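You operate a simulated robot arm through the tools that you are given. There is no shell and no other tool.

You run a simulated robot arm. Do the job below in one go: nothing can be reset, and whatever is moved stays where it is left.

## Task
Rub the wrinkles out of the green cover with the beige block.
Fine: slide the cover under the table clamp and screw its blue knob down first; put the block back and unscrew the clamp after; the grey cover stays. Set down upright: what you pick out. What is to be rubbed or washed off counts as gone when no trace of it is left.

Only the result counts: the job must be done as asked and must still hold three seconds after the hand-in. Knocking over, shifting, dropping, spilling or breaking anything else fails it. A push-on lid holds only when it is set on centred and level and pressed home; a screw cap is set on level and turned clockwise until tight.

## Robot
A 7-joint arm with a two-finger parallel gripper, fixed in place. Base frame: the origin is on the floor under the middle of its stand, x ahead of it, y to its left, z up; the work surface is at about z = 0.9. Lengths are in m, angles in degrees, forces in N, time in s.
With the tool pointing down near the work surface it reaches from about 0.24 to 0.68 m from the base axis. Its first joint turns from -66.0 to 66.0 degrees. Payload 2.4 kg.
The tool frame sits at the grasp point between the pads (the TCP): z along the fingers, y along the line on which they close. The tips reach 0.03 m beyond it. The gripper opens to 0.094 m. The fingers are 0.028 m wide and 0.01 m thick; the gripper's body (0.05 by 0.096 m) begins 0.055 m behind the TCP.
Orientation is that of the tool frame in the base frame, as [roll, pitch, yaw] about the fixed x, y, z axes, in that order (R = Rz(yaw) Ry(pitch) Rx(roll)). With the fingers straight down and closing along the base's y, the tool's x points along the base's -x, its y along +y and its z along -z.

## Interface
- The arm moves only by the tool drive_tool. Its argument "moves" is a list of rows, each an object (a shift or turn left out is 0, a gripper value left out holds the last) with "delta_pos": the shift along the tool's x, y, z in units of 400 mm (1.0 is 400 mm), a list of three; "dr": the turn, a rotation vector about the tool's x, y, z in units of 45 degrees (1.0 is 45 degrees), a list of three; "claw": the opening, from 0 (shut) to 1 (fully open). In form: [{"delta_pos": [tx, ty, tz], "dr": [ax, ay, az], "claw": claw}, ...]. A call has 1 to 20 rows; each row is the pose to reach, as a shift and turn from the pose commanded when the call began, along the tool's axes at that moment. A call with a number of a shift or a turn outside -1 to 1 is refused whole. Each row takes 0.2 s and may step no farther than 0.05 m and 8.6 degrees from the row before; otherwise, or with a gripper value out of range, the whole call is refused. Where a pose cannot be reached the arm comes as near as it can. A force on the tool above 90 N (or 10 N above the force at the start of the call, whichever is more), or a blocked arm, ends the call early, and 0.2 s more pass. The fingers move at their own pace (about 0.153 m/s each) and stop on an object; they squeeze with about 28 N. The grip force told is the motor's: it shows also when the fingers shut on nothing. Time passes only in rows, and 0.2 s behind the last, so rows that repeat a pose let the fingers close. It gives the time, the measured TCP pose, the force on the tool (base axes), the opening and the grip force at its end, in the units of the frame above (readings bear some noise), with the torque about the TCP (base axes, N m) and any sound that the robot's microphone picked up, and new pictures: "pictures" is both (left out), scene, wrist or none.
- Cameras (640 x 400 px; columns grow to the right, rows downward): "scene" is fixed at [0.0487, 0.487, 1.4415]; the picture's right is [-0.61, -0.80, 0.00], its down [-0.46, 0.35, -0.82] and it looks along [0.65, -0.49, -0.58] (base axes); focal length 290 px, centre (320, 200). "wrist" rides on the gripper at [0.076, 0.014, -0.102] in the tool frame; the picture's right is [-0.18, 0.98, 0.00], its down [-0.75, -0.14, -0.64] and it looks along [-0.63, -0.12, 0.77] (tool axes); focal length 243 px, centre (320, 200). There is no depth. A picture from a camera that has moved, and an enlarged one, comes with that camera's place and axes in the base frame and with its lens.
- enlarge(camera, box): a new picture of the part [left, top, right, bottom] of that camera's present view, enlarged. It takes no simulated time.
- sign_off(): hands the job in; it is judged then, once.

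Nothing tells you positions but the pictures and the camera data. Unless the task says otherwise, let go and move clear before handing in.

The tools are called after "Call:" as a command line: name --argument value ..., lists and objects as JSON in quotes. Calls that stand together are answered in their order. drive_tool: Moves the arm, as the interface text tells. Its arguments: {"type":"object","properties":{"moves":{"type":"array","items":{"type":"object","properties":{"delta_pos":{"type":"array","items":{"type":"number"}},"dr":{"type":"array","items":{"type":"number"}},"claw":{"type":"number"}}}},"pictures":{"type":"string","enum":["both","scene","wrist","none"]}},"required":["moves"]} The other tools are called the same way: enlarge (camera, box) takes an enlarged picture of a part of a camera's view; sign_off () hands the job in.

At the start:

```text
time_s: 0.0
tool_pos: [0.3545, -0.1375, 1.2515]
tcp_rot: [179.9, 0.0, 180.0]
force: [0.2, 0.0, 0.3]
torque: [0.04, -0.02, 0.01]
opening: 0.094
gripper_force: 0.1
```

scene: 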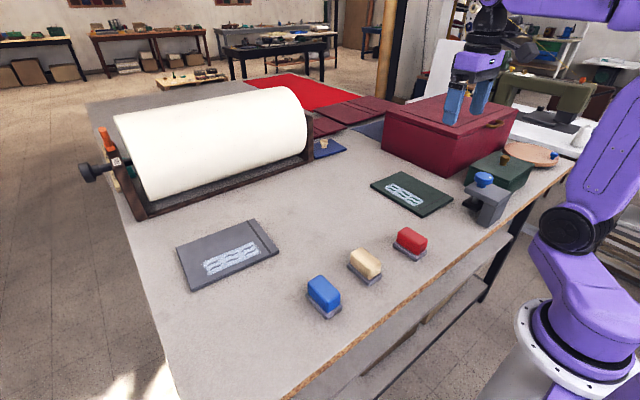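
wrist: 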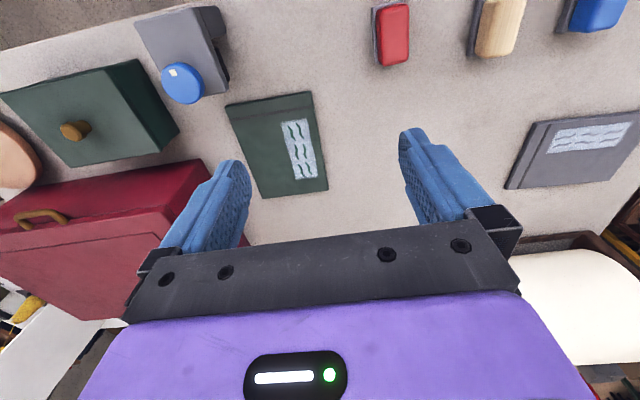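

I see a green cover with a pale wrinkled patch near a table clamp with a blue knob, three blocks (red, beige, blue) near the front edge, and a grey cover to the left. I'll take closer looks first.

Call:
enlarge --camera "scene" --box '[350, 140, 550, 265]'

Call:
enlarge --camera "scene" --box '[290, 215, 450, 325]'

Call:
enlarge --camera "wrist" --box '[100, 0, 420, 200]'

Call:
enlarge --camera "wrist" --box '[340, 0, 640, 200]'

```text
3.20 times, centred on (450, 202) of scene
camera zoom: at [0.0487, 0.487, 1.4415], right [-0.61, -0.8, 0.0], down [-0.46, 0.35, -0.82], along [0.65, -0.49, -0.58], focal length 928 px, centre (-96, 192)
```

zoom: 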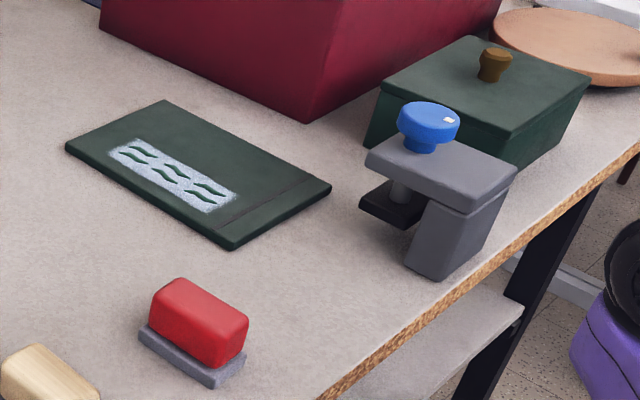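

```text
3.64 times, centred on (370, 270) of scene
camera zoom: at [0.0487, 0.487, 1.4415], right [-0.61, -0.8, 0.0], down [-0.46, 0.35, -0.82], along [0.65, -0.49, -0.58], focal length 1054 px, centre (138, -54)
```

zoom: 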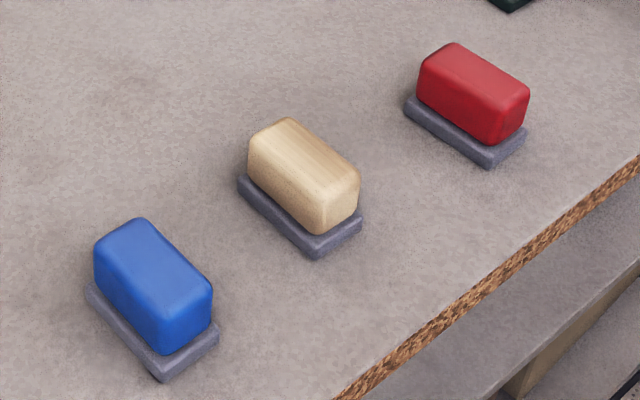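

```text
2.00 times, centred on (260, 100) of wrist
camera zoom: at [0.2784, -0.1226, 1.3538], right [0.18, 0.98, 0.0], down [0.75, -0.14, 0.64], along [0.63, -0.12, -0.77], focal length 485 px, centre (440, 400)
```

zoom: 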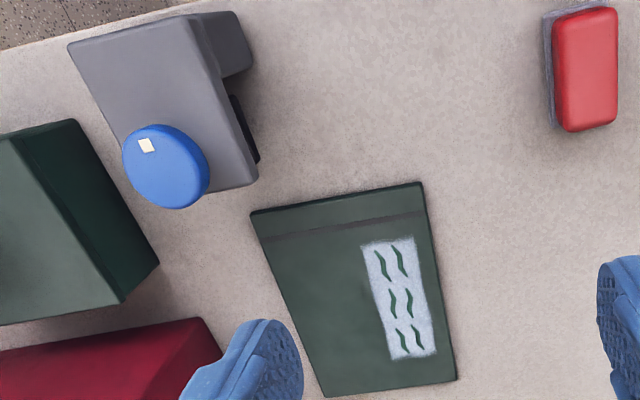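

```text
2.00 times, centred on (490, 100) of wrist
camera zoom: at [0.2784, -0.1226, 1.3538], right [0.18, 0.98, 0.0], down [0.75, -0.14, 0.64], along [0.63, -0.12, -0.77], focal length 485 px, centre (-20, 400)
```

zoom: 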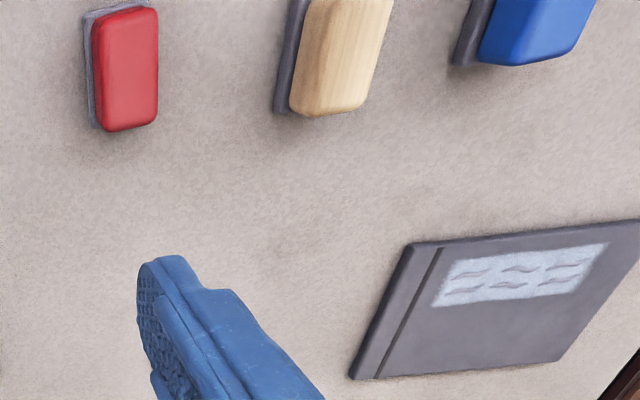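

The cover seems to lie at about x 0.395–0.61, y −0.155 to −0.315, and the clamp knob at about (0.331, −0.312, top 1.02). The beige block is at about (0.356, 0.124). I'll zoom in more on the clamp mouth and cover edge before moving.

Call:
enlarge --camera "scene" --box '[450, 165, 530, 235]'

Call:
enlarge --camera "scene" --box '[365, 165, 460, 225]'

Call:
enlarge --camera "wrist" --box '[130, 0, 260, 110]'

```text
5.71 times, centred on (490, 200) of scene
camera zoom: at [0.0487, 0.487, 1.4415], right [-0.61, -0.8, 0.0], down [-0.46, 0.35, -0.82], along [0.65, -0.49, -0.58], focal length 1657 px, centre (-651, 200)
```

zoom: 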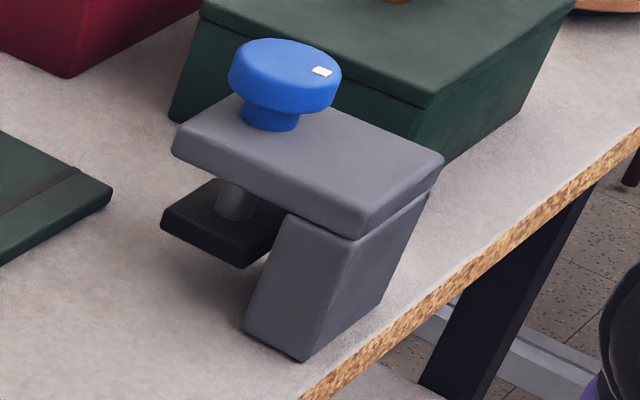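

```text
6.67 times, centred on (412, 195) of scene
camera zoom: at [0.0487, 0.487, 1.4415], right [-0.61, -0.8, 0.0], down [-0.46, 0.35, -0.82], along [0.65, -0.49, -0.58], focal length 1933 px, centre (-297, 233)
```

zoom: 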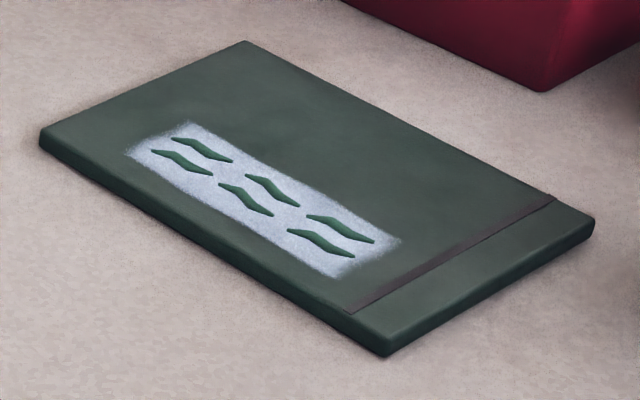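

```text
3.64 times, centred on (195, 55) of wrist
camera zoom: at [0.2784, -0.1226, 1.3538], right [0.18, 0.98, 0.0], down [0.75, -0.14, 0.64], along [0.63, -0.12, -0.77], focal length 882 px, centre (774, 727)
```

zoom: 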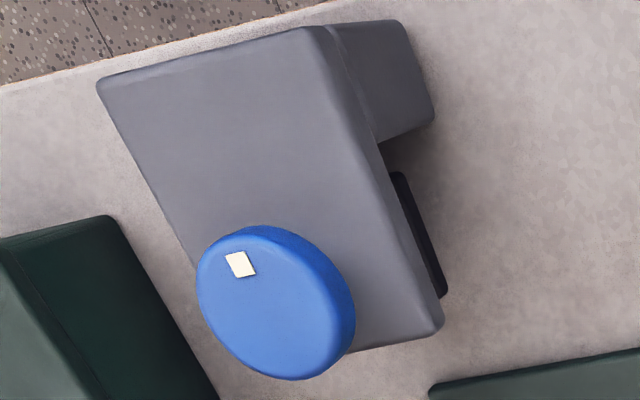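

The clamp's black pressing pad hangs on a spindle just above the table, so the cover's hem end must go under it. I'll first move to look at the clamp mouth with the wrist camera, turning the tool so that the camera looks toward the clamp.

Call:
drive_tool --moves '[{"delta_pos": [-0.03, 0.03, 0.05], "dr": [0, 0, 0.16]}, {"delta_pos": [-0.07, 0.06, 0.1], "dr": [0, 0, 0.33]}, {"delta_pos": [-0.1, 0.1, 0.15], "dr": [0, 0, 0.5]}, {"delta_pos": [-0.13, 0.13, 0.2], "dr": [0, 0, 0.67]}, {"delta_pos": [-0.17, 0.16, 0.25], "dr": [0, 0, 0.84]}, {"delta_pos": [-0.2, 0.2, 0.3], "dr": [0, 0, 1.0]}]' --pictures "wrist"

```text
time_s: 1.4
tool_pos: [0.4351, -0.0557, 1.1312]
tcp_rot: [179.9, 0.0, 134.9]
force: [-0.3, 0.4, 0.6]
torque: [0.01, 0.0, 0.0]
opening: 0.0941
gripper_force: 0.0
camera wrist: at [0.3913, 0.0081, 1.2333], right [0.83, 0.56, 0.0], down [0.43, -0.63, 0.64], along [0.36, -0.53, -0.77], focal length 243 px, centre (320, 200)
```

wrist: 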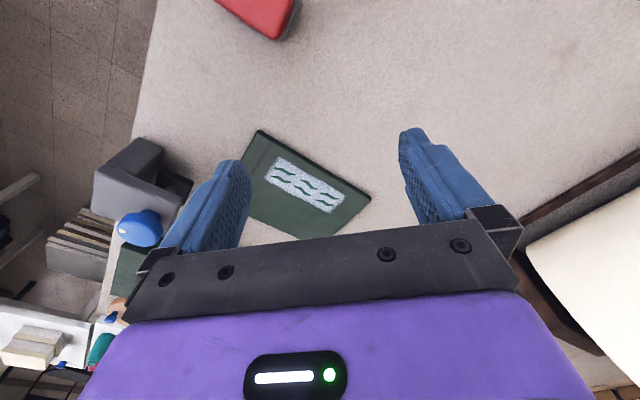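

The turn works. I'll go straight down for a lower view into the clamp's mouth.

Call:
drive_tool --moves '[{"delta_pos": [0, 0, 0.1]}, {"delta_pos": [0, 0, 0.2]}, {"delta_pos": [0, 0, 0.3]}, {"delta_pos": [0, 0, 0.37]}]' --pictures "wrist"

Call:
enlarge --camera "wrist" --box '[0, 100, 300, 300]'

```text
time_s: 2.4
tool_pos: [0.435, -0.0556, 0.9836]
tcp_rot: [179.9, -0.1, 135.0]
force: [0.1, 0.2, 0.2]
torque: [0.0, -0.01, 0.03]
opening: 0.0941
gripper_force: 0.0
camera wrist: at [0.3906, 0.0079, 1.0851], right [0.82, 0.57, 0.0], down [0.43, -0.63, 0.64], along [0.36, -0.53, -0.77], focal length 243 px, centre (320, 200)
```

wrist: 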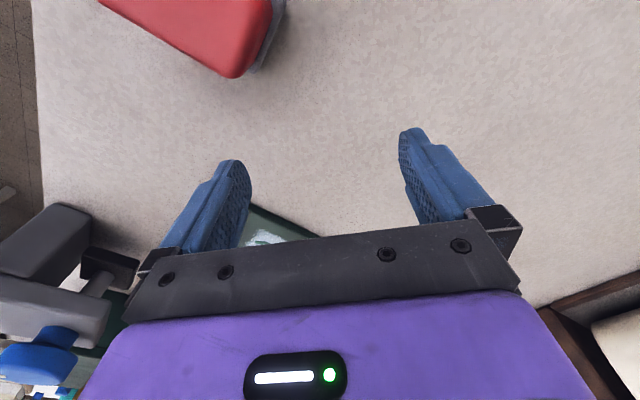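

```text
2.00 times, centred on (150, 200) of wrist
camera zoom: at [0.3906, 0.0079, 1.0851], right [0.82, 0.57, 0.0], down [0.43, -0.63, 0.64], along [0.36, -0.53, -0.77], focal length 485 px, centre (660, 200)
```

zoom: 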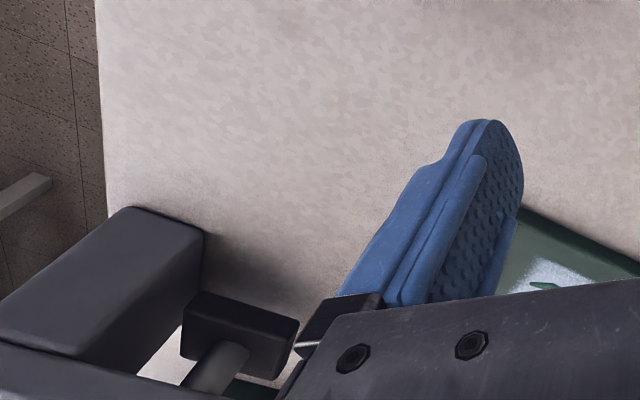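

Call:
enlarge --camera "wrist" --box '[60, 220, 180, 320]'

```text
4.00 times, centred on (120, 270) of wrist
camera zoom: at [0.3906, 0.0079, 1.0851], right [0.82, 0.57, 0.0], down [0.43, -0.63, 0.64], along [0.36, -0.53, -0.77], focal length 970 px, centre (1120, -80)
```

zoom: 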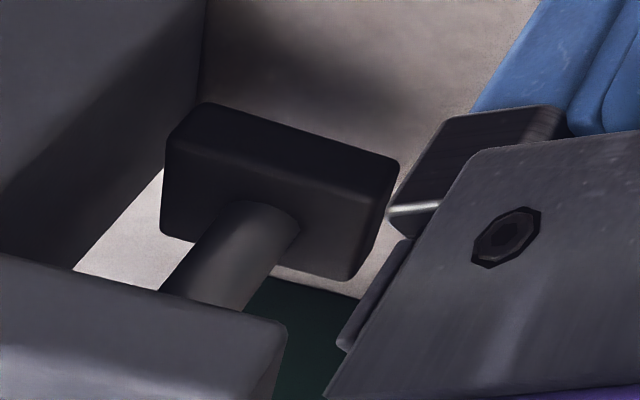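

The pad's underside sits about 2 cm above the table, and the cover looks about 1 cm thick, so it fits. I'll turn the fingers to lie along x and move above the bare part of the green cover (about 0.53, −0.275), to press lightly and drag it.

Call:
drive_tool --moves '[{"delta_pos": [-0.09, -0.037, 0], "dr": [0, 0, 0.167], "claw": 0.85}, {"delta_pos": [-0.185, -0.073, 0], "dr": [0, 0, 0.333]}, {"delta_pos": [-0.278, -0.11, 0], "dr": [0, 0, 0.5]}, {"delta_pos": [-0.37, -0.147, 0.01], "dr": [0, 0, 0.667]}, {"delta_pos": [-0.463, -0.183, 0.02], "dr": [0, 0, 0.833]}, {"delta_pos": [-0.556, -0.22, 0.034], "dr": [0, 0, 1.0]}]' --pictures "both"

```text
time_s: 3.8
tool_pos: [0.5302, -0.2768, 0.97]
tcp_rot: [-180.0, -0.1, 89.9]
force: [0.4, 0.3, 0.4]
torque: [0.0, 0.05, 0.03]
opening: 0.0796
gripper_force: 0.1
camera wrist: at [0.5443, -0.2008, 1.0725], right [0.98, -0.19, 0.0], down [-0.14, -0.75, 0.64], along [-0.12, -0.63, -0.77], focal length 243 px, centre (320, 200)
```

scene: 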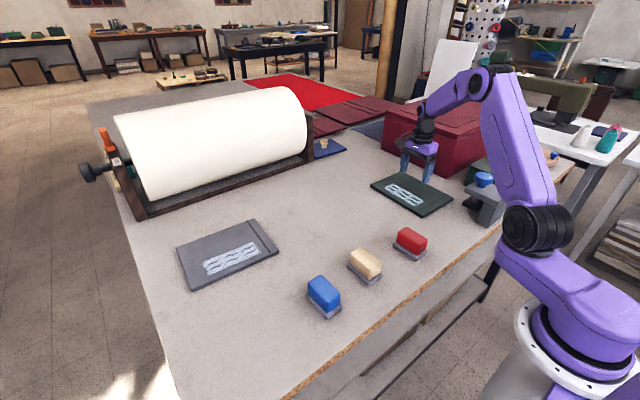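
wrist: 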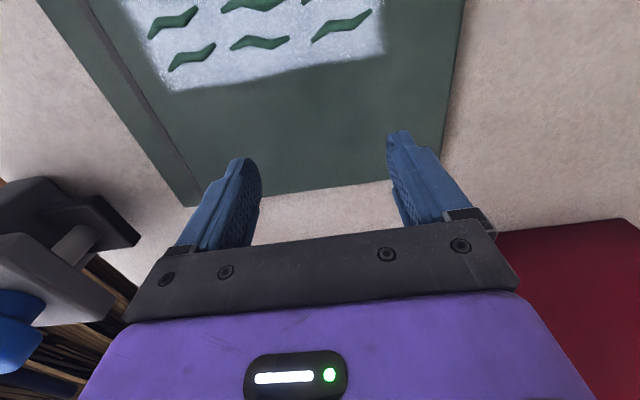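

I'm positioned over the bare strip of the cover. I'll now descend gently until I feel contact.

Call:
drive_tool --moves '[{"delta_pos": [0, 0, 0.05]}, {"delta_pos": [0, 0, 0.07]}, {"delta_pos": [0, 0, 0.075]}, {"delta_pos": [0, 0, 0.08]}]' --pictures "wrist"

```text
time_s: 4.8
tool_pos: [0.5299, -0.2752, 0.941]
tcp_rot: [179.7, 0.1, 90.0]
force: [-4.1, 4.0, 43.1]
torque: [0.3, 2.13, -0.35]
opening: 0.0827
gripper_force: 2.8
camera wrist: at [0.5445, -0.1994, 1.0438], right [0.98, -0.18, 0.01], down [-0.14, -0.75, 0.64], along [-0.11, -0.63, -0.77], focal length 243 px, centre (320, 200)
```

wrist: 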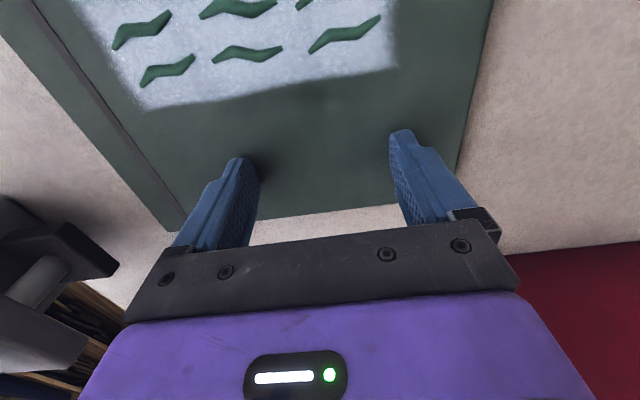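

Contact at about 43 N. I'll ease the pressure slightly and test a small drag of 2 cm toward the clamp.

Call:
drive_tool --moves '[{"delta_pos": [0, 0, -0.004]}, {"delta_pos": [0, -0.02, -0.004]}, {"delta_pos": [0, -0.04, -0.004]}, {"delta_pos": [0, -0.05, -0.004]}]' --pictures "both"

```text
time_s: 5.8
tool_pos: [0.5128, -0.2763, 0.9423]
tcp_rot: [179.5, 0.3, 90.0]
force: [12.9, 0.6, 31.3]
torque: [0.24, 0.86, -0.13]
opening: 0.0723
gripper_force: 0.1
camera wrist: at [0.5253, -0.2, 1.0439], right [0.98, -0.18, 0.01], down [-0.15, -0.75, 0.64], along [-0.11, -0.64, -0.76], focal length 243 px, centre (320, 200)
```

scene: 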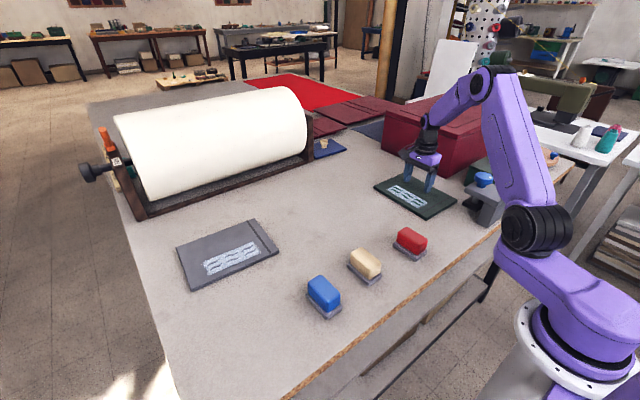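
wrist: 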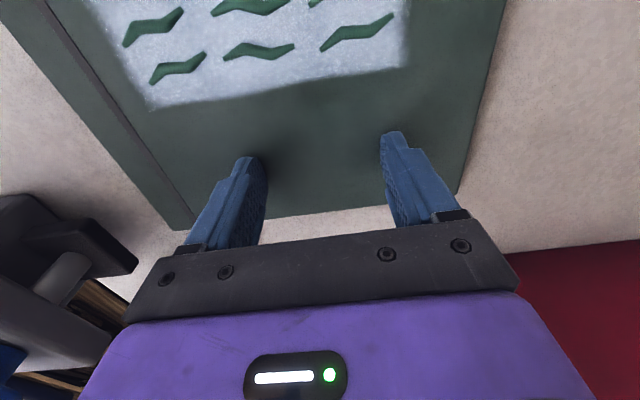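

The cover follows the fingers. I'll keep dragging toward −x with some −y.

Call:
drive_tool --moves '[{"delta_pos": [-0.015, -0.02, 0]}, {"delta_pos": [-0.03, -0.045, 0]}, {"delta_pos": [-0.045, -0.07, 0]}, {"delta_pos": [-0.06, -0.095, 0]}]' --pictures "both"

Call:
enlarge --camera "scene" --box '[365, 165, 525, 265]'

```text
time_s: 6.8
tool_pos: [0.474, -0.2998, 0.9414]
tcp_rot: [179.5, 0.4, 90.0]
force: [11.8, 7.7, 36.1]
torque: [0.37, 1.09, -0.41]
opening: 0.0729
gripper_force: 0.1
camera wrist: at [0.487, -0.2241, 1.0438], right [0.98, -0.18, 0.01], down [-0.14, -0.75, 0.64], along [-0.11, -0.63, -0.76], focal length 243 px, centre (320, 200)
```

scene: 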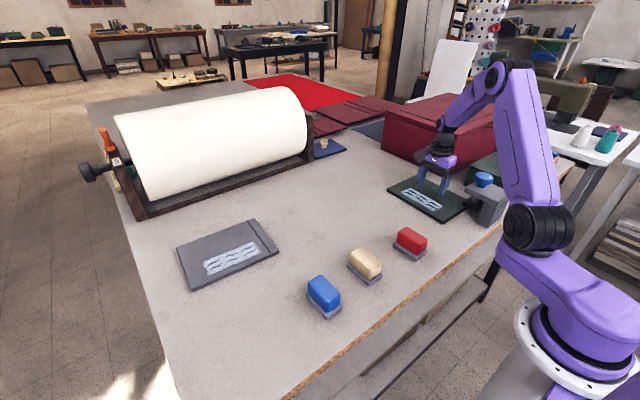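
wrist: 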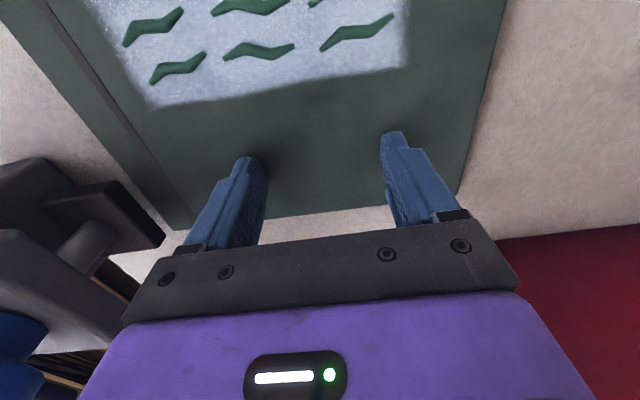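

```text
4.00 times, centred on (445, 215) of scene
camera zoom: at [0.0485, 0.4876, 1.4414], right [-0.61, -0.8, 0.0], down [-0.46, 0.35, -0.82], along [0.65, -0.5, -0.58], focal length 1160 px, centre (-180, 140)
```

zoom: 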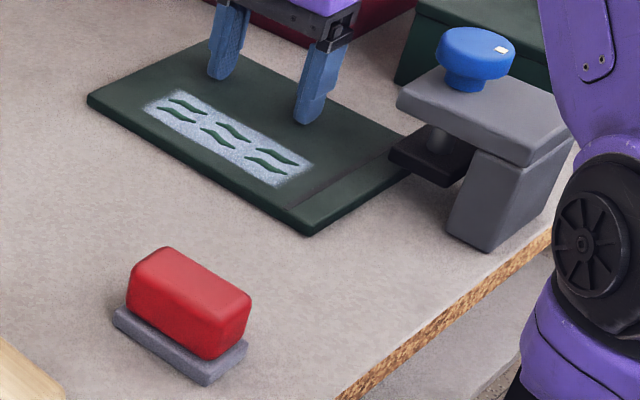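

The cover has moved about 5 cm and stayed square. I'll drag the remaining ~4 cm so the hem goes under the pad.

Call:
drive_tool --moves '[{"delta_pos": [-0.014, -0.025, 0]}, {"delta_pos": [-0.028, -0.05, 0]}, {"delta_pos": [-0.042, -0.075, 0]}, {"delta_pos": [-0.055, -0.1, 0]}]' --pictures "both"

Call:
enlarge --camera "scene" --box '[365, 165, 525, 265]'

Call:
enlarge --camera "wrist" --box '[0, 60, 240, 260]'

```text
time_s: 7.8
tool_pos: [0.4331, -0.3217, 0.9408]
tcp_rot: [179.8, 0.3, 90.2]
force: [11.8, 6.8, 36.0]
torque: [0.37, 1.05, -0.3]
opening: 0.0728
gripper_force: 0.0
camera wrist: at [0.4467, -0.2461, 1.0437], right [0.98, -0.18, 0.0], down [-0.14, -0.75, 0.64], along [-0.11, -0.63, -0.76], focal length 243 px, centre (320, 200)
```

scene: 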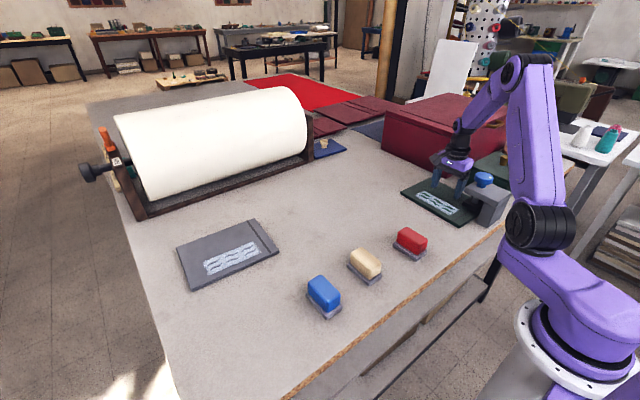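
wrist: 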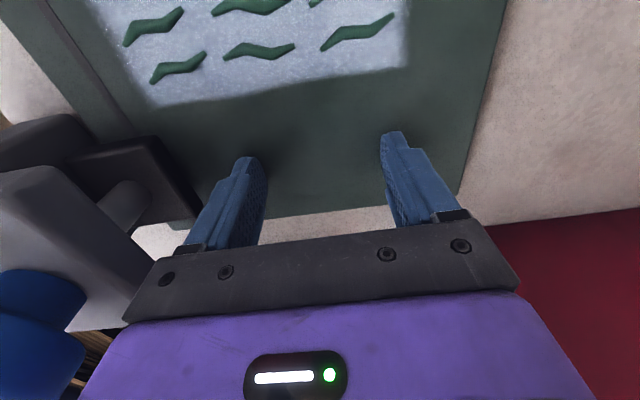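

```text
4.00 times, centred on (445, 215) of scene
camera zoom: at [0.0485, 0.4876, 1.4414], right [-0.61, -0.8, 0.0], down [-0.46, 0.35, -0.82], along [0.65, -0.5, -0.58], focal length 1160 px, centre (-180, 140)
```

zoom: 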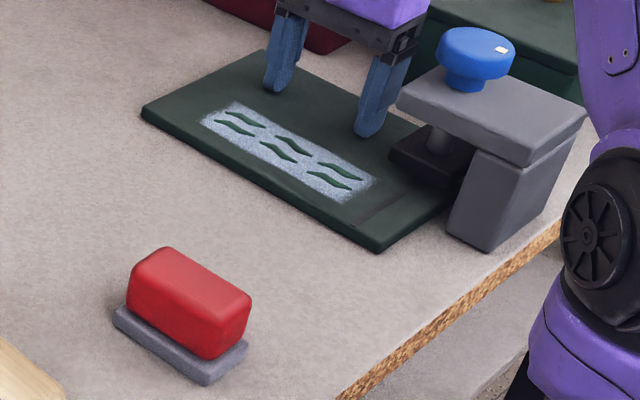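

```text
2.00 times, centred on (120, 160) of wrist
camera zoom: at [0.4467, -0.2461, 1.0437], right [0.98, -0.18, 0.0], down [-0.14, -0.75, 0.64], along [-0.11, -0.63, -0.76], focal length 485 px, centre (720, 280)
```

zoom: 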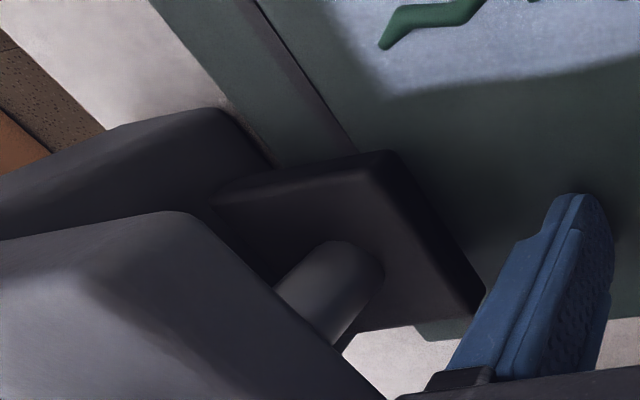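

The hem end is now under the pad, with the near edge at about x 0.304 and the −y edge at about −0.36. I'll lift off and move above the clamp knob for a look.

Call:
drive_tool --moves '[{"delta_pos": [0, 0, -0.02]}, {"delta_pos": [0, 0, -0.1]}, {"delta_pos": [0, 0, -0.2]}, {"delta_pos": [0, 0, -0.3]}, {"delta_pos": [0.008, -0.08, -0.36], "claw": 1.0}, {"delta_pos": [0.016, -0.17, -0.4]}, {"delta_pos": [0.025, -0.255, -0.4]}]' --pictures "both"

Call:
enlarge --camera "scene" --box '[365, 165, 525, 265]'

```text
time_s: 9.4
tool_pos: [0.329, -0.3122, 1.1011]
tcp_rot: [-180.0, 0.0, 89.9]
force: [0.0, -0.4, 0.3]
torque: [0.03, -0.02, 0.0]
opening: 0.0938
gripper_force: 0.0
camera wrist: at [0.343, -0.2365, 1.2023], right [0.98, -0.18, 0.0], down [-0.14, -0.75, 0.64], along [-0.12, -0.63, -0.77], focal length 243 px, centre (320, 200)
```

scene: 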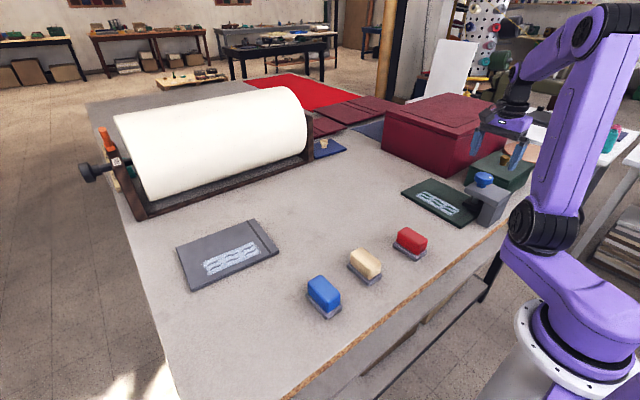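
wrist: 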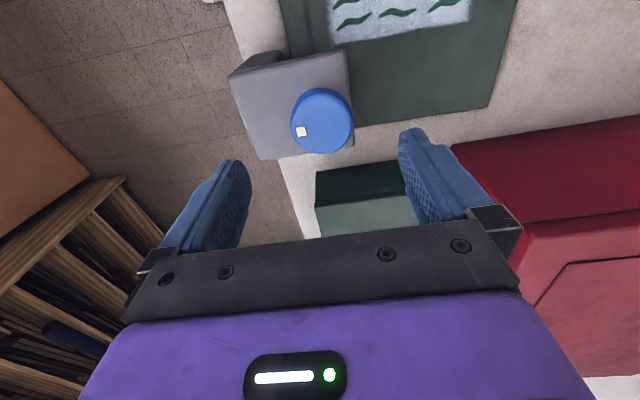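

```text
4.00 times, centred on (445, 215) of scene
camera zoom: at [0.0487, 0.487, 1.4416], right [-0.61, -0.8, 0.0], down [-0.46, 0.35, -0.82], along [0.65, -0.49, -0.58], focal length 1160 px, centre (-180, 140)
```

zoom: 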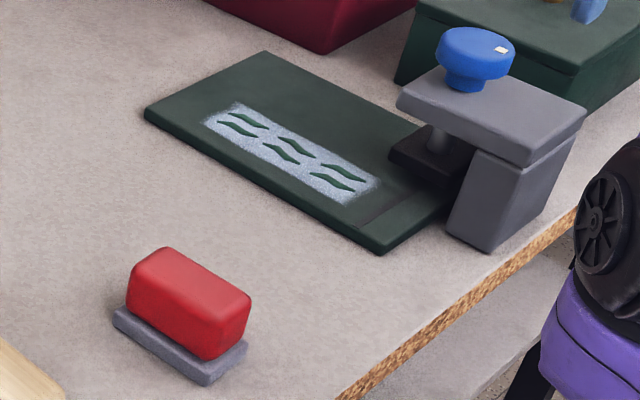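

The knob axis is at about (0.331, −0.310), with its disk between z 1.0 and 1.02. Before gripping, I'll check how far the wrist can turn here by rotating onward (clockwise from above).

Call:
drive_tool --moves '[{"dr": [0, 0, 0.18]}, {"dr": [0, 0, 0.36]}, {"dr": [0, 0, 0.54]}, {"dr": [0, 0, 0.72]}, {"dr": [0, 0, 0.9]}, {"dr": [0, 0, 1.0]}]' --pictures "none"

Call:
drive_tool --moves '[{"dr": [0, 0, 0.18]}, {"dr": [0, 0, 0.36]}, {"dr": [0, 0, 0.54]}, {"dr": [0, 0, 0.72]}, {"dr": [0, 0, 0.9]}, {"dr": [0, 0, 1.0]}]' --pictures "none"

Call:
drive_tool --moves '[{"dr": [0, 0, 0.18]}, {"dr": [0, 0, 0.36]}, {"dr": [0, 0, 0.54]}, {"dr": [0, 0, 0.72]}, {"dr": [0, 0, 0.9]}, {"dr": [0, 0, 1.0]}]' --pictures "wrist"

```text
time_s: 10.8
tool_pos: [0.3306, -0.3126, 1.1002]
tcp_rot: [179.9, 0.0, 44.9]
force: [0.4, 0.3, -0.6]
torque: [-0.02, -0.02, -0.03]
opening: 0.094
gripper_force: 0.1
```

```text
time_s: 12.2
tool_pos: [0.3297, -0.3129, 1.1]
tcp_rot: [180.0, 0.0, -0.2]
force: [-0.5, 0.3, 0.3]
torque: [0.01, -0.02, 0.0]
opening: 0.0938
gripper_force: 0.0
```

```text
time_s: 13.6
tool_pos: [0.33, -0.3116, 1.1001]
tcp_rot: [-180.0, 0.1, -45.1]
force: [-0.1, -0.3, 0.2]
torque: [-0.03, -0.01, 0.0]
opening: 0.0941
gripper_force: 0.1
camera wrist: at [0.3735, -0.3761, 1.2018], right [-0.83, -0.56, 0.0], down [-0.43, 0.63, 0.64], along [-0.36, 0.53, -0.77], focal length 243 px, centre (320, 200)
```

wrist: 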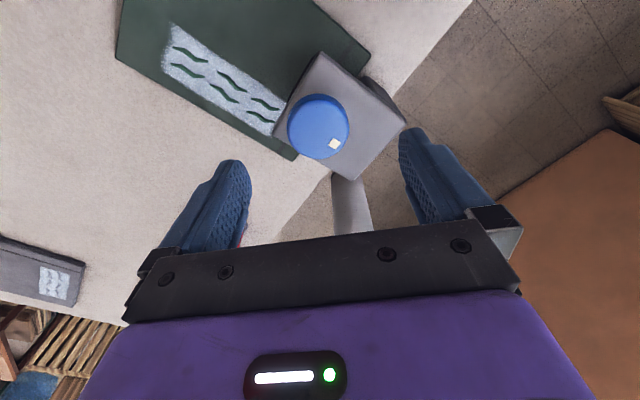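

Call:
drive_tool --moves '[{"dr": [0, 0, 0.18]}, {"dr": [0, 0, 0.36]}, {"dr": [0, 0, 0.54]}, {"dr": [0, 0, 0.72]}, {"dr": [0, 0, 0.9]}, {"dr": [0, 0, 1.0]}]' --pictures "none"

Call:
drive_tool --moves '[{"dr": [0, 0, 0.18]}, {"dr": [0, 0, 0.36]}, {"dr": [0, 0, 0.54]}, {"dr": [0, 0, 0.72]}, {"dr": [0, 0, 0.9]}, {"dr": [0, 0, 1.0]}]' --pictures "none"

```text
time_s: 15.0
tool_pos: [0.1016, -0.3262, 1.0647]
tcp_rot: [-179.9, -0.2, -88.4]
force: [-0.3, -0.2, -0.2]
torque: [0.03, -0.03, 0.0]
opening: 0.0938
gripper_force: 0.1
out of reach, approached as far as the arm can: row 1, 2, 3, 4, 5, 6
```

```text
time_s: 16.4
tool_pos: [-0.0588, -0.2203, 1.0728]
tcp_rot: [-180.0, 0.1, -133.1]
force: [-0.5, -0.7, 0.3]
torque: [0.01, 0.02, -0.01]
opening: 0.0939
gripper_force: 0.0
out of reach, approached as far as the arm can: row 1, 2, 3, 4, 5, 6
```

The wrist limit is near yaw −45° here; past that the arm drifted away from the spot. I'll turn back in the opposite direction and check.

Call:
drive_tool --moves '[{"dr": [0, 0, -0.1]}]' --pictures "both"

```text
time_s: 16.8
tool_pos: [-0.0588, -0.2214, 1.0714]
tcp_rot: [-180.0, 0.0, -130.6]
force: [-0.1, 0.0, -0.6]
torque: [-0.03, -0.02, -0.02]
opening: 0.0942
gripper_force: 0.0
camera wrist: at [-0.1197, -0.2705, 1.174], right [-0.63, 0.78, 0.0], down [0.6, 0.48, 0.64], along [0.5, 0.4, -0.77], focal length 243 px, centre (320, 200)
```

scene: 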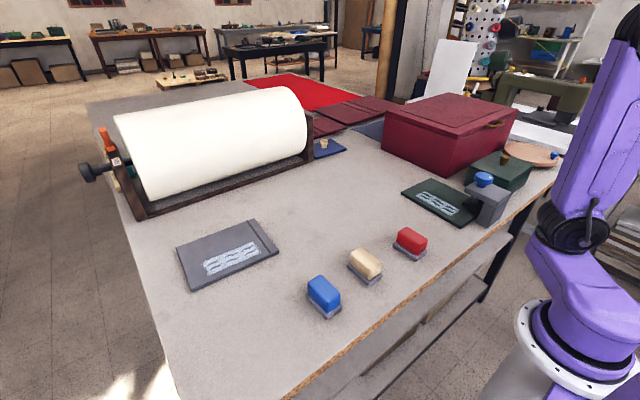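
wrist: 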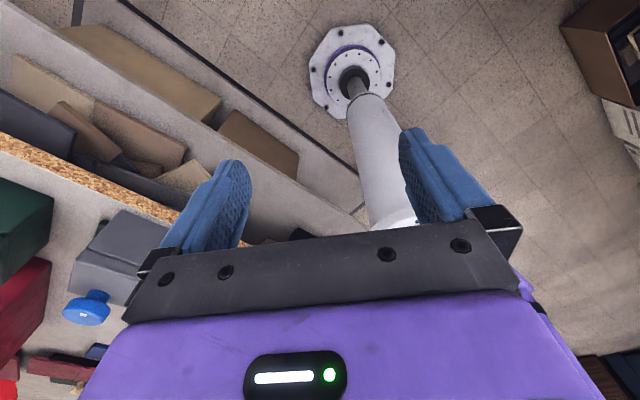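

Nothing was disturbed. I'll turn back step by step, watching the position.

Call:
drive_tool --moves '[{"dr": [0, 0, -0.18]}, {"dr": [0, 0, -0.36]}, {"dr": [0, 0, -0.54]}, {"dr": [0, 0, -0.72]}, {"dr": [0, 0, -0.9]}]' --pictures "none"

Call:
drive_tool --moves '[{"dr": [0, 0, -0.18]}, {"dr": [0, 0, -0.36]}, {"dr": [0, 0, -0.54]}, {"dr": [0, 0, -0.72]}, {"dr": [0, 0, -0.9]}, {"dr": [0, 0, -1.0]}]' --pictures "both"

```text
time_s: 18.0
tool_pos: [-0.0584, -0.222, 1.071]
tcp_rot: [-180.0, 0.0, -89.7]
force: [0.1, -0.6, 0.1]
torque: [-0.02, -0.03, -0.02]
opening: 0.094
gripper_force: 0.0
```

```text
time_s: 19.4
tool_pos: [-0.0593, -0.2228, 1.0711]
tcp_rot: [180.0, 0.0, -44.8]
force: [-0.3, -0.2, -0.4]
torque: [-0.01, 0.0, 0.0]
opening: 0.0939
gripper_force: 0.1
camera wrist: at [-0.016, -0.287, 1.1732], right [-0.82, -0.57, 0.0], down [-0.43, 0.63, 0.64], along [-0.36, 0.53, -0.77], focal length 243 px, centre (320, 200)
```

scene: 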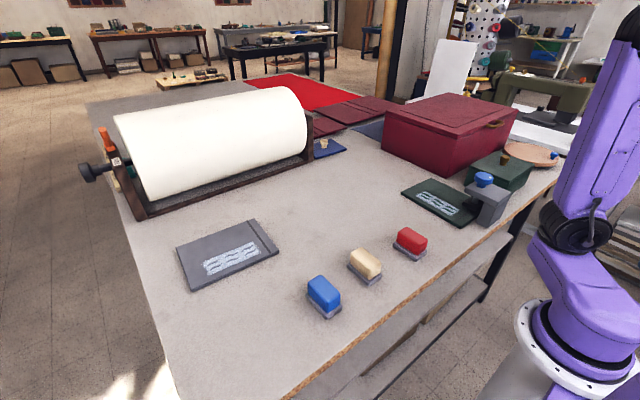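
wrist: 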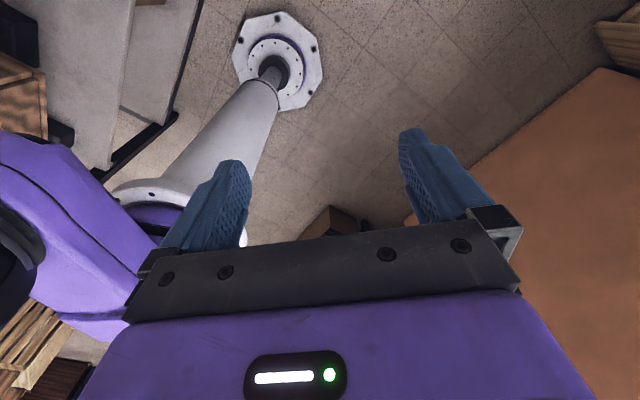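

The commanded pose follows the reached pose, so I need to travel back explicitly. I'll retrace the way via (0.10, −0.33), rising a bit for clearance.

Call:
drive_tool --moves '[{"delta_pos": [0.094, -0.019, -0.03]}, {"delta_pos": [0.188, -0.039, -0.06]}, {"delta_pos": [0.282, -0.058, -0.09]}, {"delta_pos": [0.376, -0.078, -0.12]}, {"delta_pos": [0.4685, -0.097, -0.14]}]' --pictures "scene"

```text
time_s: 20.6
tool_pos: [0.1022, -0.3267, 1.1282]
tcp_rot: [-180.0, 0.1, -45.1]
force: [0.0, -1.0, -0.7]
torque: [-0.01, 0.01, -0.02]
opening: 0.0939
gripper_force: 0.1
```

scene: 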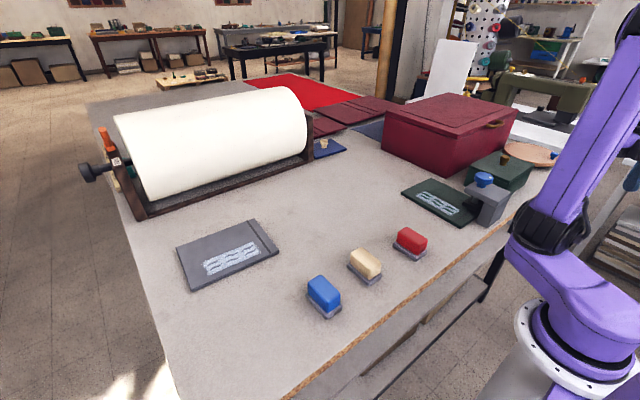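

Clear; now back over the knob, unwinding the wrist toward yaw 0 on the way.

Call:
drive_tool --moves '[{"delta_pos": [0.0625, -0.0725, 0], "dr": [0, 0, -0.16]}, {"delta_pos": [0.125, -0.145, 0], "dr": [0, 0, -0.33]}, {"delta_pos": [0.1875, -0.2175, 0], "dr": [0, 0, -0.5]}, {"delta_pos": [0.25, -0.29, 0], "dr": [0, 0, -0.67]}, {"delta_pos": [0.3125, -0.3625, 0], "dr": [0, 0, -0.84]}, {"delta_pos": [0.375, -0.435, 0], "dr": [0, 0, -1.0]}]' --pictures "both"

```text
time_s: 22.0
tool_pos: [0.3315, -0.3133, 1.1271]
tcp_rot: [180.0, 0.1, 0.2]
force: [-0.7, -0.7, 0.0]
torque: [0.01, 0.02, 0.03]
opening: 0.0939
gripper_force: 0.0
camera wrist: at [0.4065, -0.3261, 1.229], right [-0.18, -0.98, 0.0], down [-0.75, 0.14, 0.64], along [-0.63, 0.12, -0.77], focal length 243 px, centre (320, 200)
```

scene: 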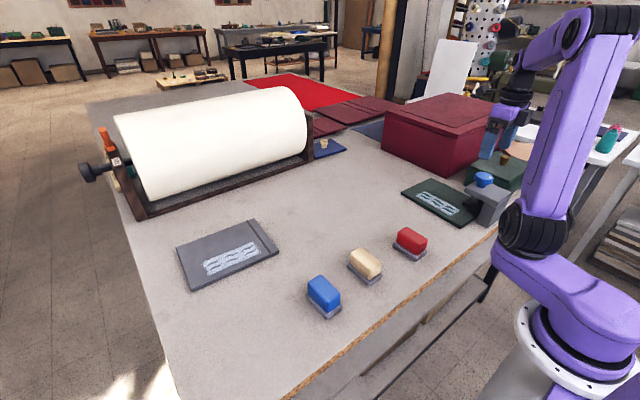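
wrist: 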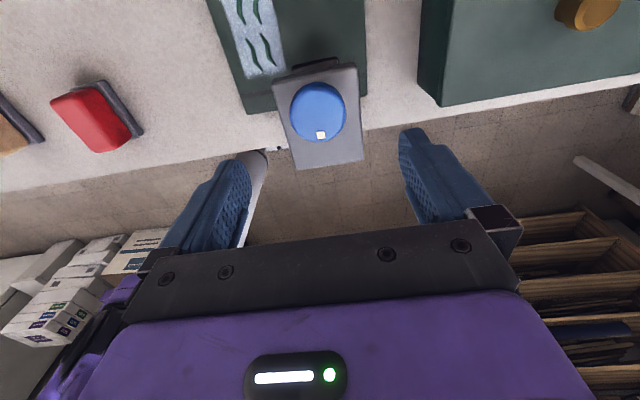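

Back over the knob (axis about 0.332, −0.310). I'll lower the open fingers around it, tips just above the clamp plate, and close.

Call:
drive_tool --moves '[{"delta_pos": [0, -0.0075, 0.1]}, {"delta_pos": [0, -0.0075, 0.2]}, {"delta_pos": [0, -0.0075, 0.2625]}]' --pictures "both"

Call:
enlarge --camera "scene" --box '[440, 140, 540, 230]'

```text
time_s: 22.8
tool_pos: [0.3293, -0.3067, 1.0211]
tcp_rot: [-180.0, 0.0, -0.1]
force: [-1.2, 0.1, -0.5]
torque: [-0.02, -0.04, 0.01]
opening: 0.0939
gripper_force: 0.1
camera wrist: at [0.405, -0.3224, 1.1238], right [-0.18, -0.98, 0.0], down [-0.75, 0.14, 0.64], along [-0.63, 0.12, -0.77], focal length 243 px, centre (320, 200)
```

scene: 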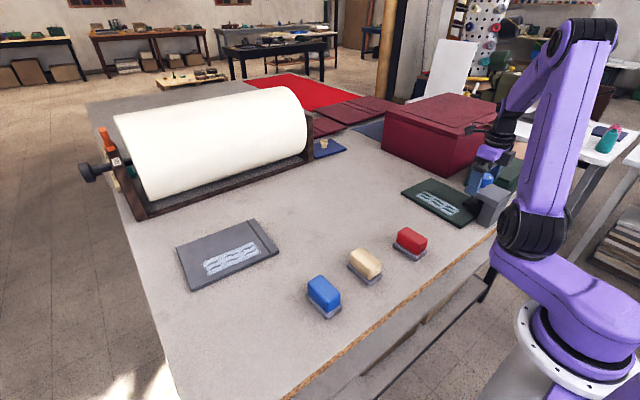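
wrist: 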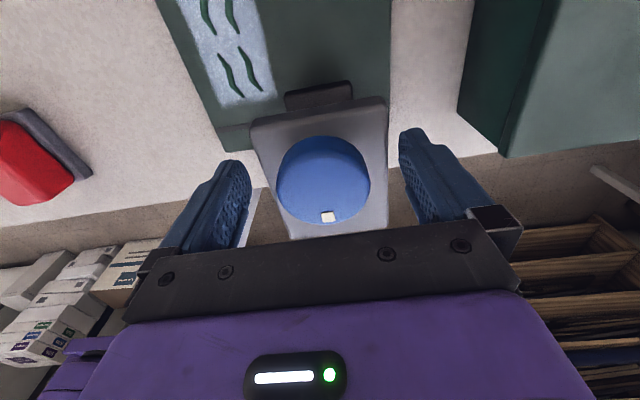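

```text
4.44 times, centred on (490, 185) of scene
camera zoom: at [0.0487, 0.487, 1.4416], right [-0.61, -0.8, 0.0], down [-0.46, 0.35, -0.82], along [0.65, -0.49, -0.58], focal length 1289 px, centre (-436, 267)
```

zoom: 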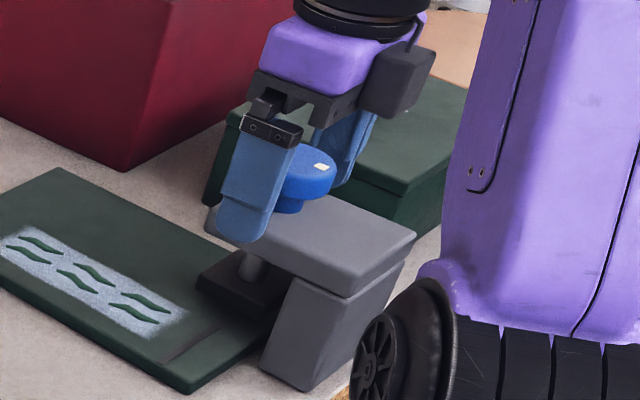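

The knob is centred between the fingers. I'll close and give a first clockwise turn of about 40° (staying within the wrist limit).

Call:
drive_tool --moves '[{"delta_pos": [0.006, 0, 0], "claw": 0.0}, {"delta_pos": [0.006, 0, 0], "claw": 0.0}, {"delta_pos": [0.006, 0, 0], "claw": 0.0}, {"delta_pos": [0.006, 0, 0], "dr": [0, 0, 0.15]}, {"delta_pos": [0.006, 0, 0], "dr": [0, 0, 0.3]}, {"delta_pos": [0.006, 0, 0], "dr": [0, 0, 0.45]}, {"delta_pos": [0.006, 0, 0], "dr": [0, 0, 0.6]}, {"delta_pos": [0.006, 0, 0], "dr": [0, 0, 0.75]}, {"delta_pos": [0.006, 0, 0], "dr": [0, 0, 0.88]}]' --pictures "both"

Call:
enlarge --camera "scene" --box '[440, 140, 540, 230]'

```text
time_s: 24.5
tool_pos: [0.3441, -0.3136, 1.0232]
tcp_rot: [179.0, -2.5, -26.5]
force: [12.7, -12.9, -24.8]
torque: [0.04, -1.47, 0.44]
opening: 0.0916
gripper_force: 45.2
stopped in row 8: the force on the tool passed its limit at 102 N (the readings are from after the stop); the commanded pose is now the measured one
camera wrist: at [0.4016, -0.3572, 1.1286], right [-0.6, -0.8, 0.01], down [-0.63, 0.48, 0.61], along [-0.49, 0.36, -0.8], focal length 243 px, centre (320, 200)
```

scene: 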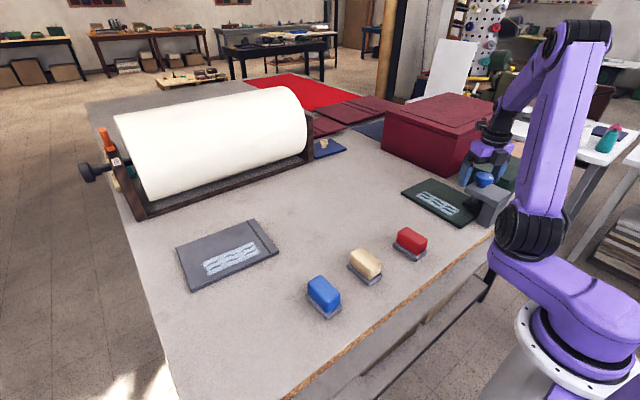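
wrist: 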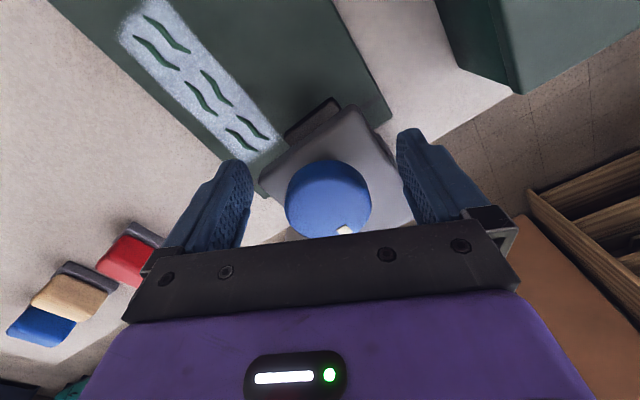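

```text
4.44 times, centred on (490, 185) of scene
camera zoom: at [0.0493, 0.4864, 1.4418], right [-0.61, -0.8, 0.0], down [-0.46, 0.35, -0.82], along [0.65, -0.49, -0.58], focal length 1289 px, centre (-436, 267)
```

zoom: 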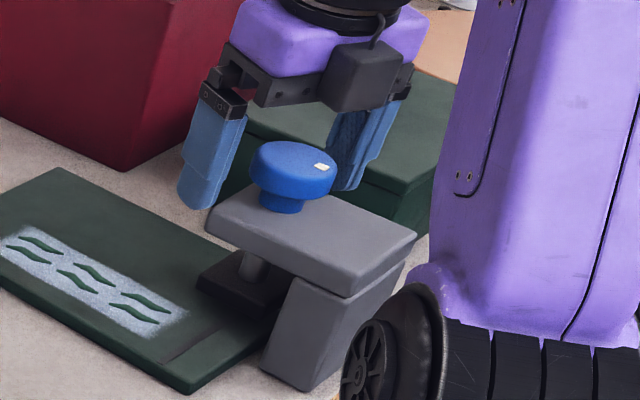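

The call stopped on a force spike of 102 N, and the fingers ended wide open away from the knob. I'll open fully, read forces, and look again before retrying.

Call:
drive_tool --moves '[{"delta_pos": [0, 0, -0.02], "claw": 1.0}, {"delta_pos": [0, 0, -0.1], "claw": 1.0}, {"delta_pos": [0, 0, -0.2], "claw": 1.0}]' --pictures "wrist"

Call:
enlarge --camera "scene" --box '[440, 150, 540, 230]'

```text
time_s: 25.3
tool_pos: [0.3394, -0.31, 1.1048]
tcp_rot: [179.0, -2.2, -26.5]
force: [0.4, 0.4, 0.5]
torque: [-0.02, 0.02, 0.0]
opening: 0.094
gripper_force: 0.1
camera wrist: at [0.3974, -0.3535, 1.2096], right [-0.6, -0.8, 0.01], down [-0.63, 0.48, 0.61], along [-0.49, 0.36, -0.79], focal length 243 px, centre (320, 200)
```

wrist: 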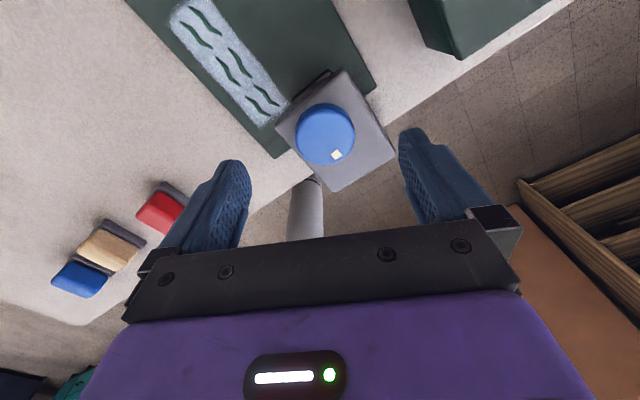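

```text
5.00 times, centred on (490, 190) of scene
camera zoom: at [0.0487, 0.487, 1.4415], right [-0.61, -0.8, 0.0], down [-0.46, 0.35, -0.82], along [0.65, -0.49, -0.58], focal length 1450 px, centre (-530, 250)
```

zoom: 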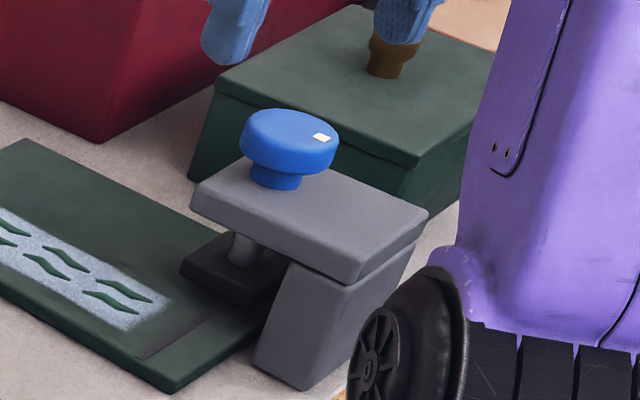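

The knob and clamp are unshifted, but the tool got slightly tilted. I'll level the tool, then unwind the wrist to mid-range (yaw about 90) for a better working range.

Call:
drive_tool --moves '[{"dr": [0.022, -0.049, 0]}]' --pictures "none"

Call:
drive_tool --moves '[{"dr": [0, 0, -0.18]}, {"dr": [0, 0, -0.36]}, {"dr": [0, 0, -0.54]}, {"dr": [0, 0, -0.72]}, {"dr": [0, 0, -0.9]}, {"dr": [0, 0, -1.0]}]' --pictures "none"

Call:
drive_tool --moves '[{"dr": [0, 0, -0.18]}, {"dr": [0, 0, -0.36]}, {"dr": [0, 0, -0.54]}, {"dr": [0, 0, -0.72]}, {"dr": [0, 0, -0.9]}, {"dr": [0, 0, -1.0]}]' --pictures "none"

Call:
drive_tool --moves '[{"dr": [0, 0, -0.18]}, {"dr": [0, 0, -0.36]}, {"dr": [0, 0, -0.54]}, {"dr": [0, 0, -0.589]}]' --pictures "wrist"

```text
time_s: 25.7
tool_pos: [0.3391, -0.3111, 1.1054]
tcp_rot: [-179.9, 0.1, -26.5]
force: [-0.7, 0.2, -0.3]
torque: [0.01, 0.03, 0.02]
opening: 0.0941
gripper_force: 0.1
```

```text
time_s: 27.1
tool_pos: [0.3412, -0.31, 1.1044]
tcp_rot: [180.0, 0.0, 18.6]
force: [0.0, 0.8, -0.6]
torque: [-0.02, 0.0, -0.01]
opening: 0.094
gripper_force: 0.1
```

```text
time_s: 28.5
tool_pos: [0.3395, -0.3099, 1.1039]
tcp_rot: [-179.9, 0.1, 63.6]
force: [-0.3, -0.7, 0.3]
torque: [0.01, 0.02, -0.05]
opening: 0.0942
gripper_force: 0.1
```

```text
time_s: 29.5
tool_pos: [0.3401, -0.311, 1.1043]
tcp_rot: [180.0, 0.0, 90.2]
force: [-0.1, -0.2, -0.7]
torque: [0.03, -0.03, 0.03]
opening: 0.0942
gripper_force: 0.1
camera wrist: at [0.3534, -0.234, 1.206], right [0.98, -0.18, 0.0], down [-0.14, -0.75, 0.64], along [-0.12, -0.63, -0.77], focal length 243 px, centre (320, 200)
```

wrist: 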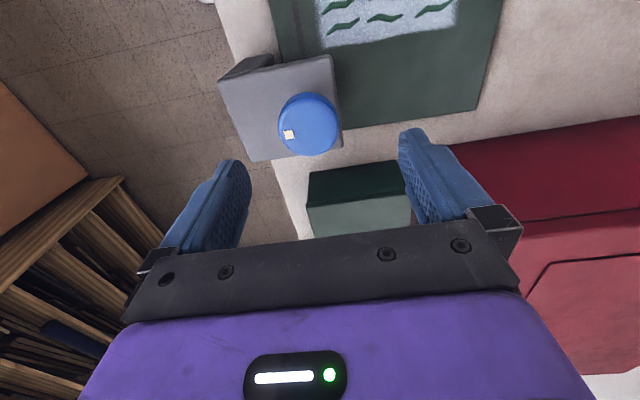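

Call:
drive_tool --moves '[{"delta_pos": [0, -0.021, 0.07]}, {"delta_pos": [0, -0.021, 0.14]}, {"delta_pos": [0, -0.021, 0.206]}]' --pictures "wrist"

Call:
enlarge --camera "scene" --box '[440, 150, 540, 230]'

```text
time_s: 30.3
tool_pos: [0.3305, -0.3108, 1.0252]
tcp_rot: [179.9, 0.3, 90.0]
force: [-5.1, 9.6, 62.6]
torque: [1.14, 3.42, -0.49]
opening: 0.0941
gripper_force: 0.2
camera wrist: at [0.3443, -0.2341, 1.1267], right [0.98, -0.18, 0.0], down [-0.14, -0.75, 0.65], along [-0.12, -0.64, -0.76], focal length 243 px, centre (320, 200)
```

wrist: 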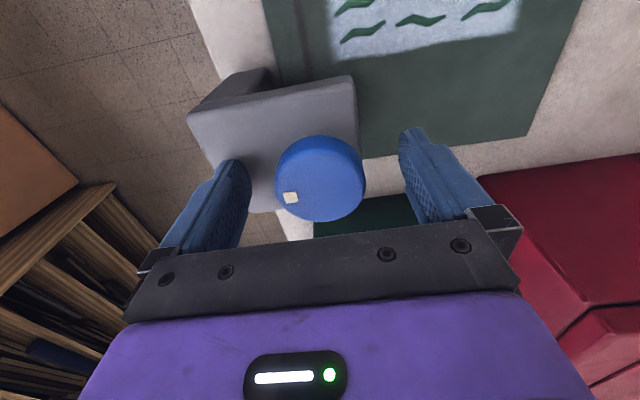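

```text
5.00 times, centred on (490, 190) of scene
camera zoom: at [0.0479, 0.488, 1.4412], right [-0.61, -0.8, 0.0], down [-0.46, 0.35, -0.82], along [0.65, -0.5, -0.58], focal length 1450 px, centre (-530, 250)
```

zoom: 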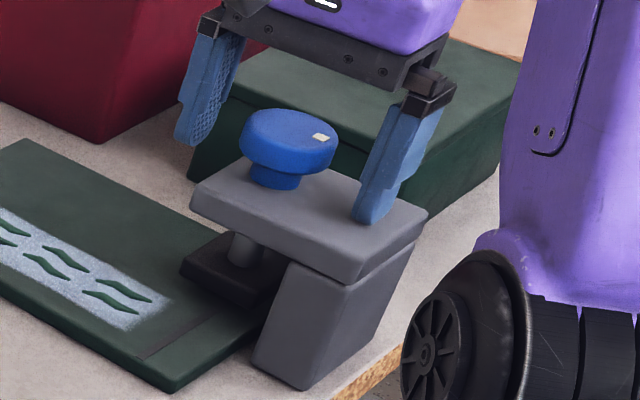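

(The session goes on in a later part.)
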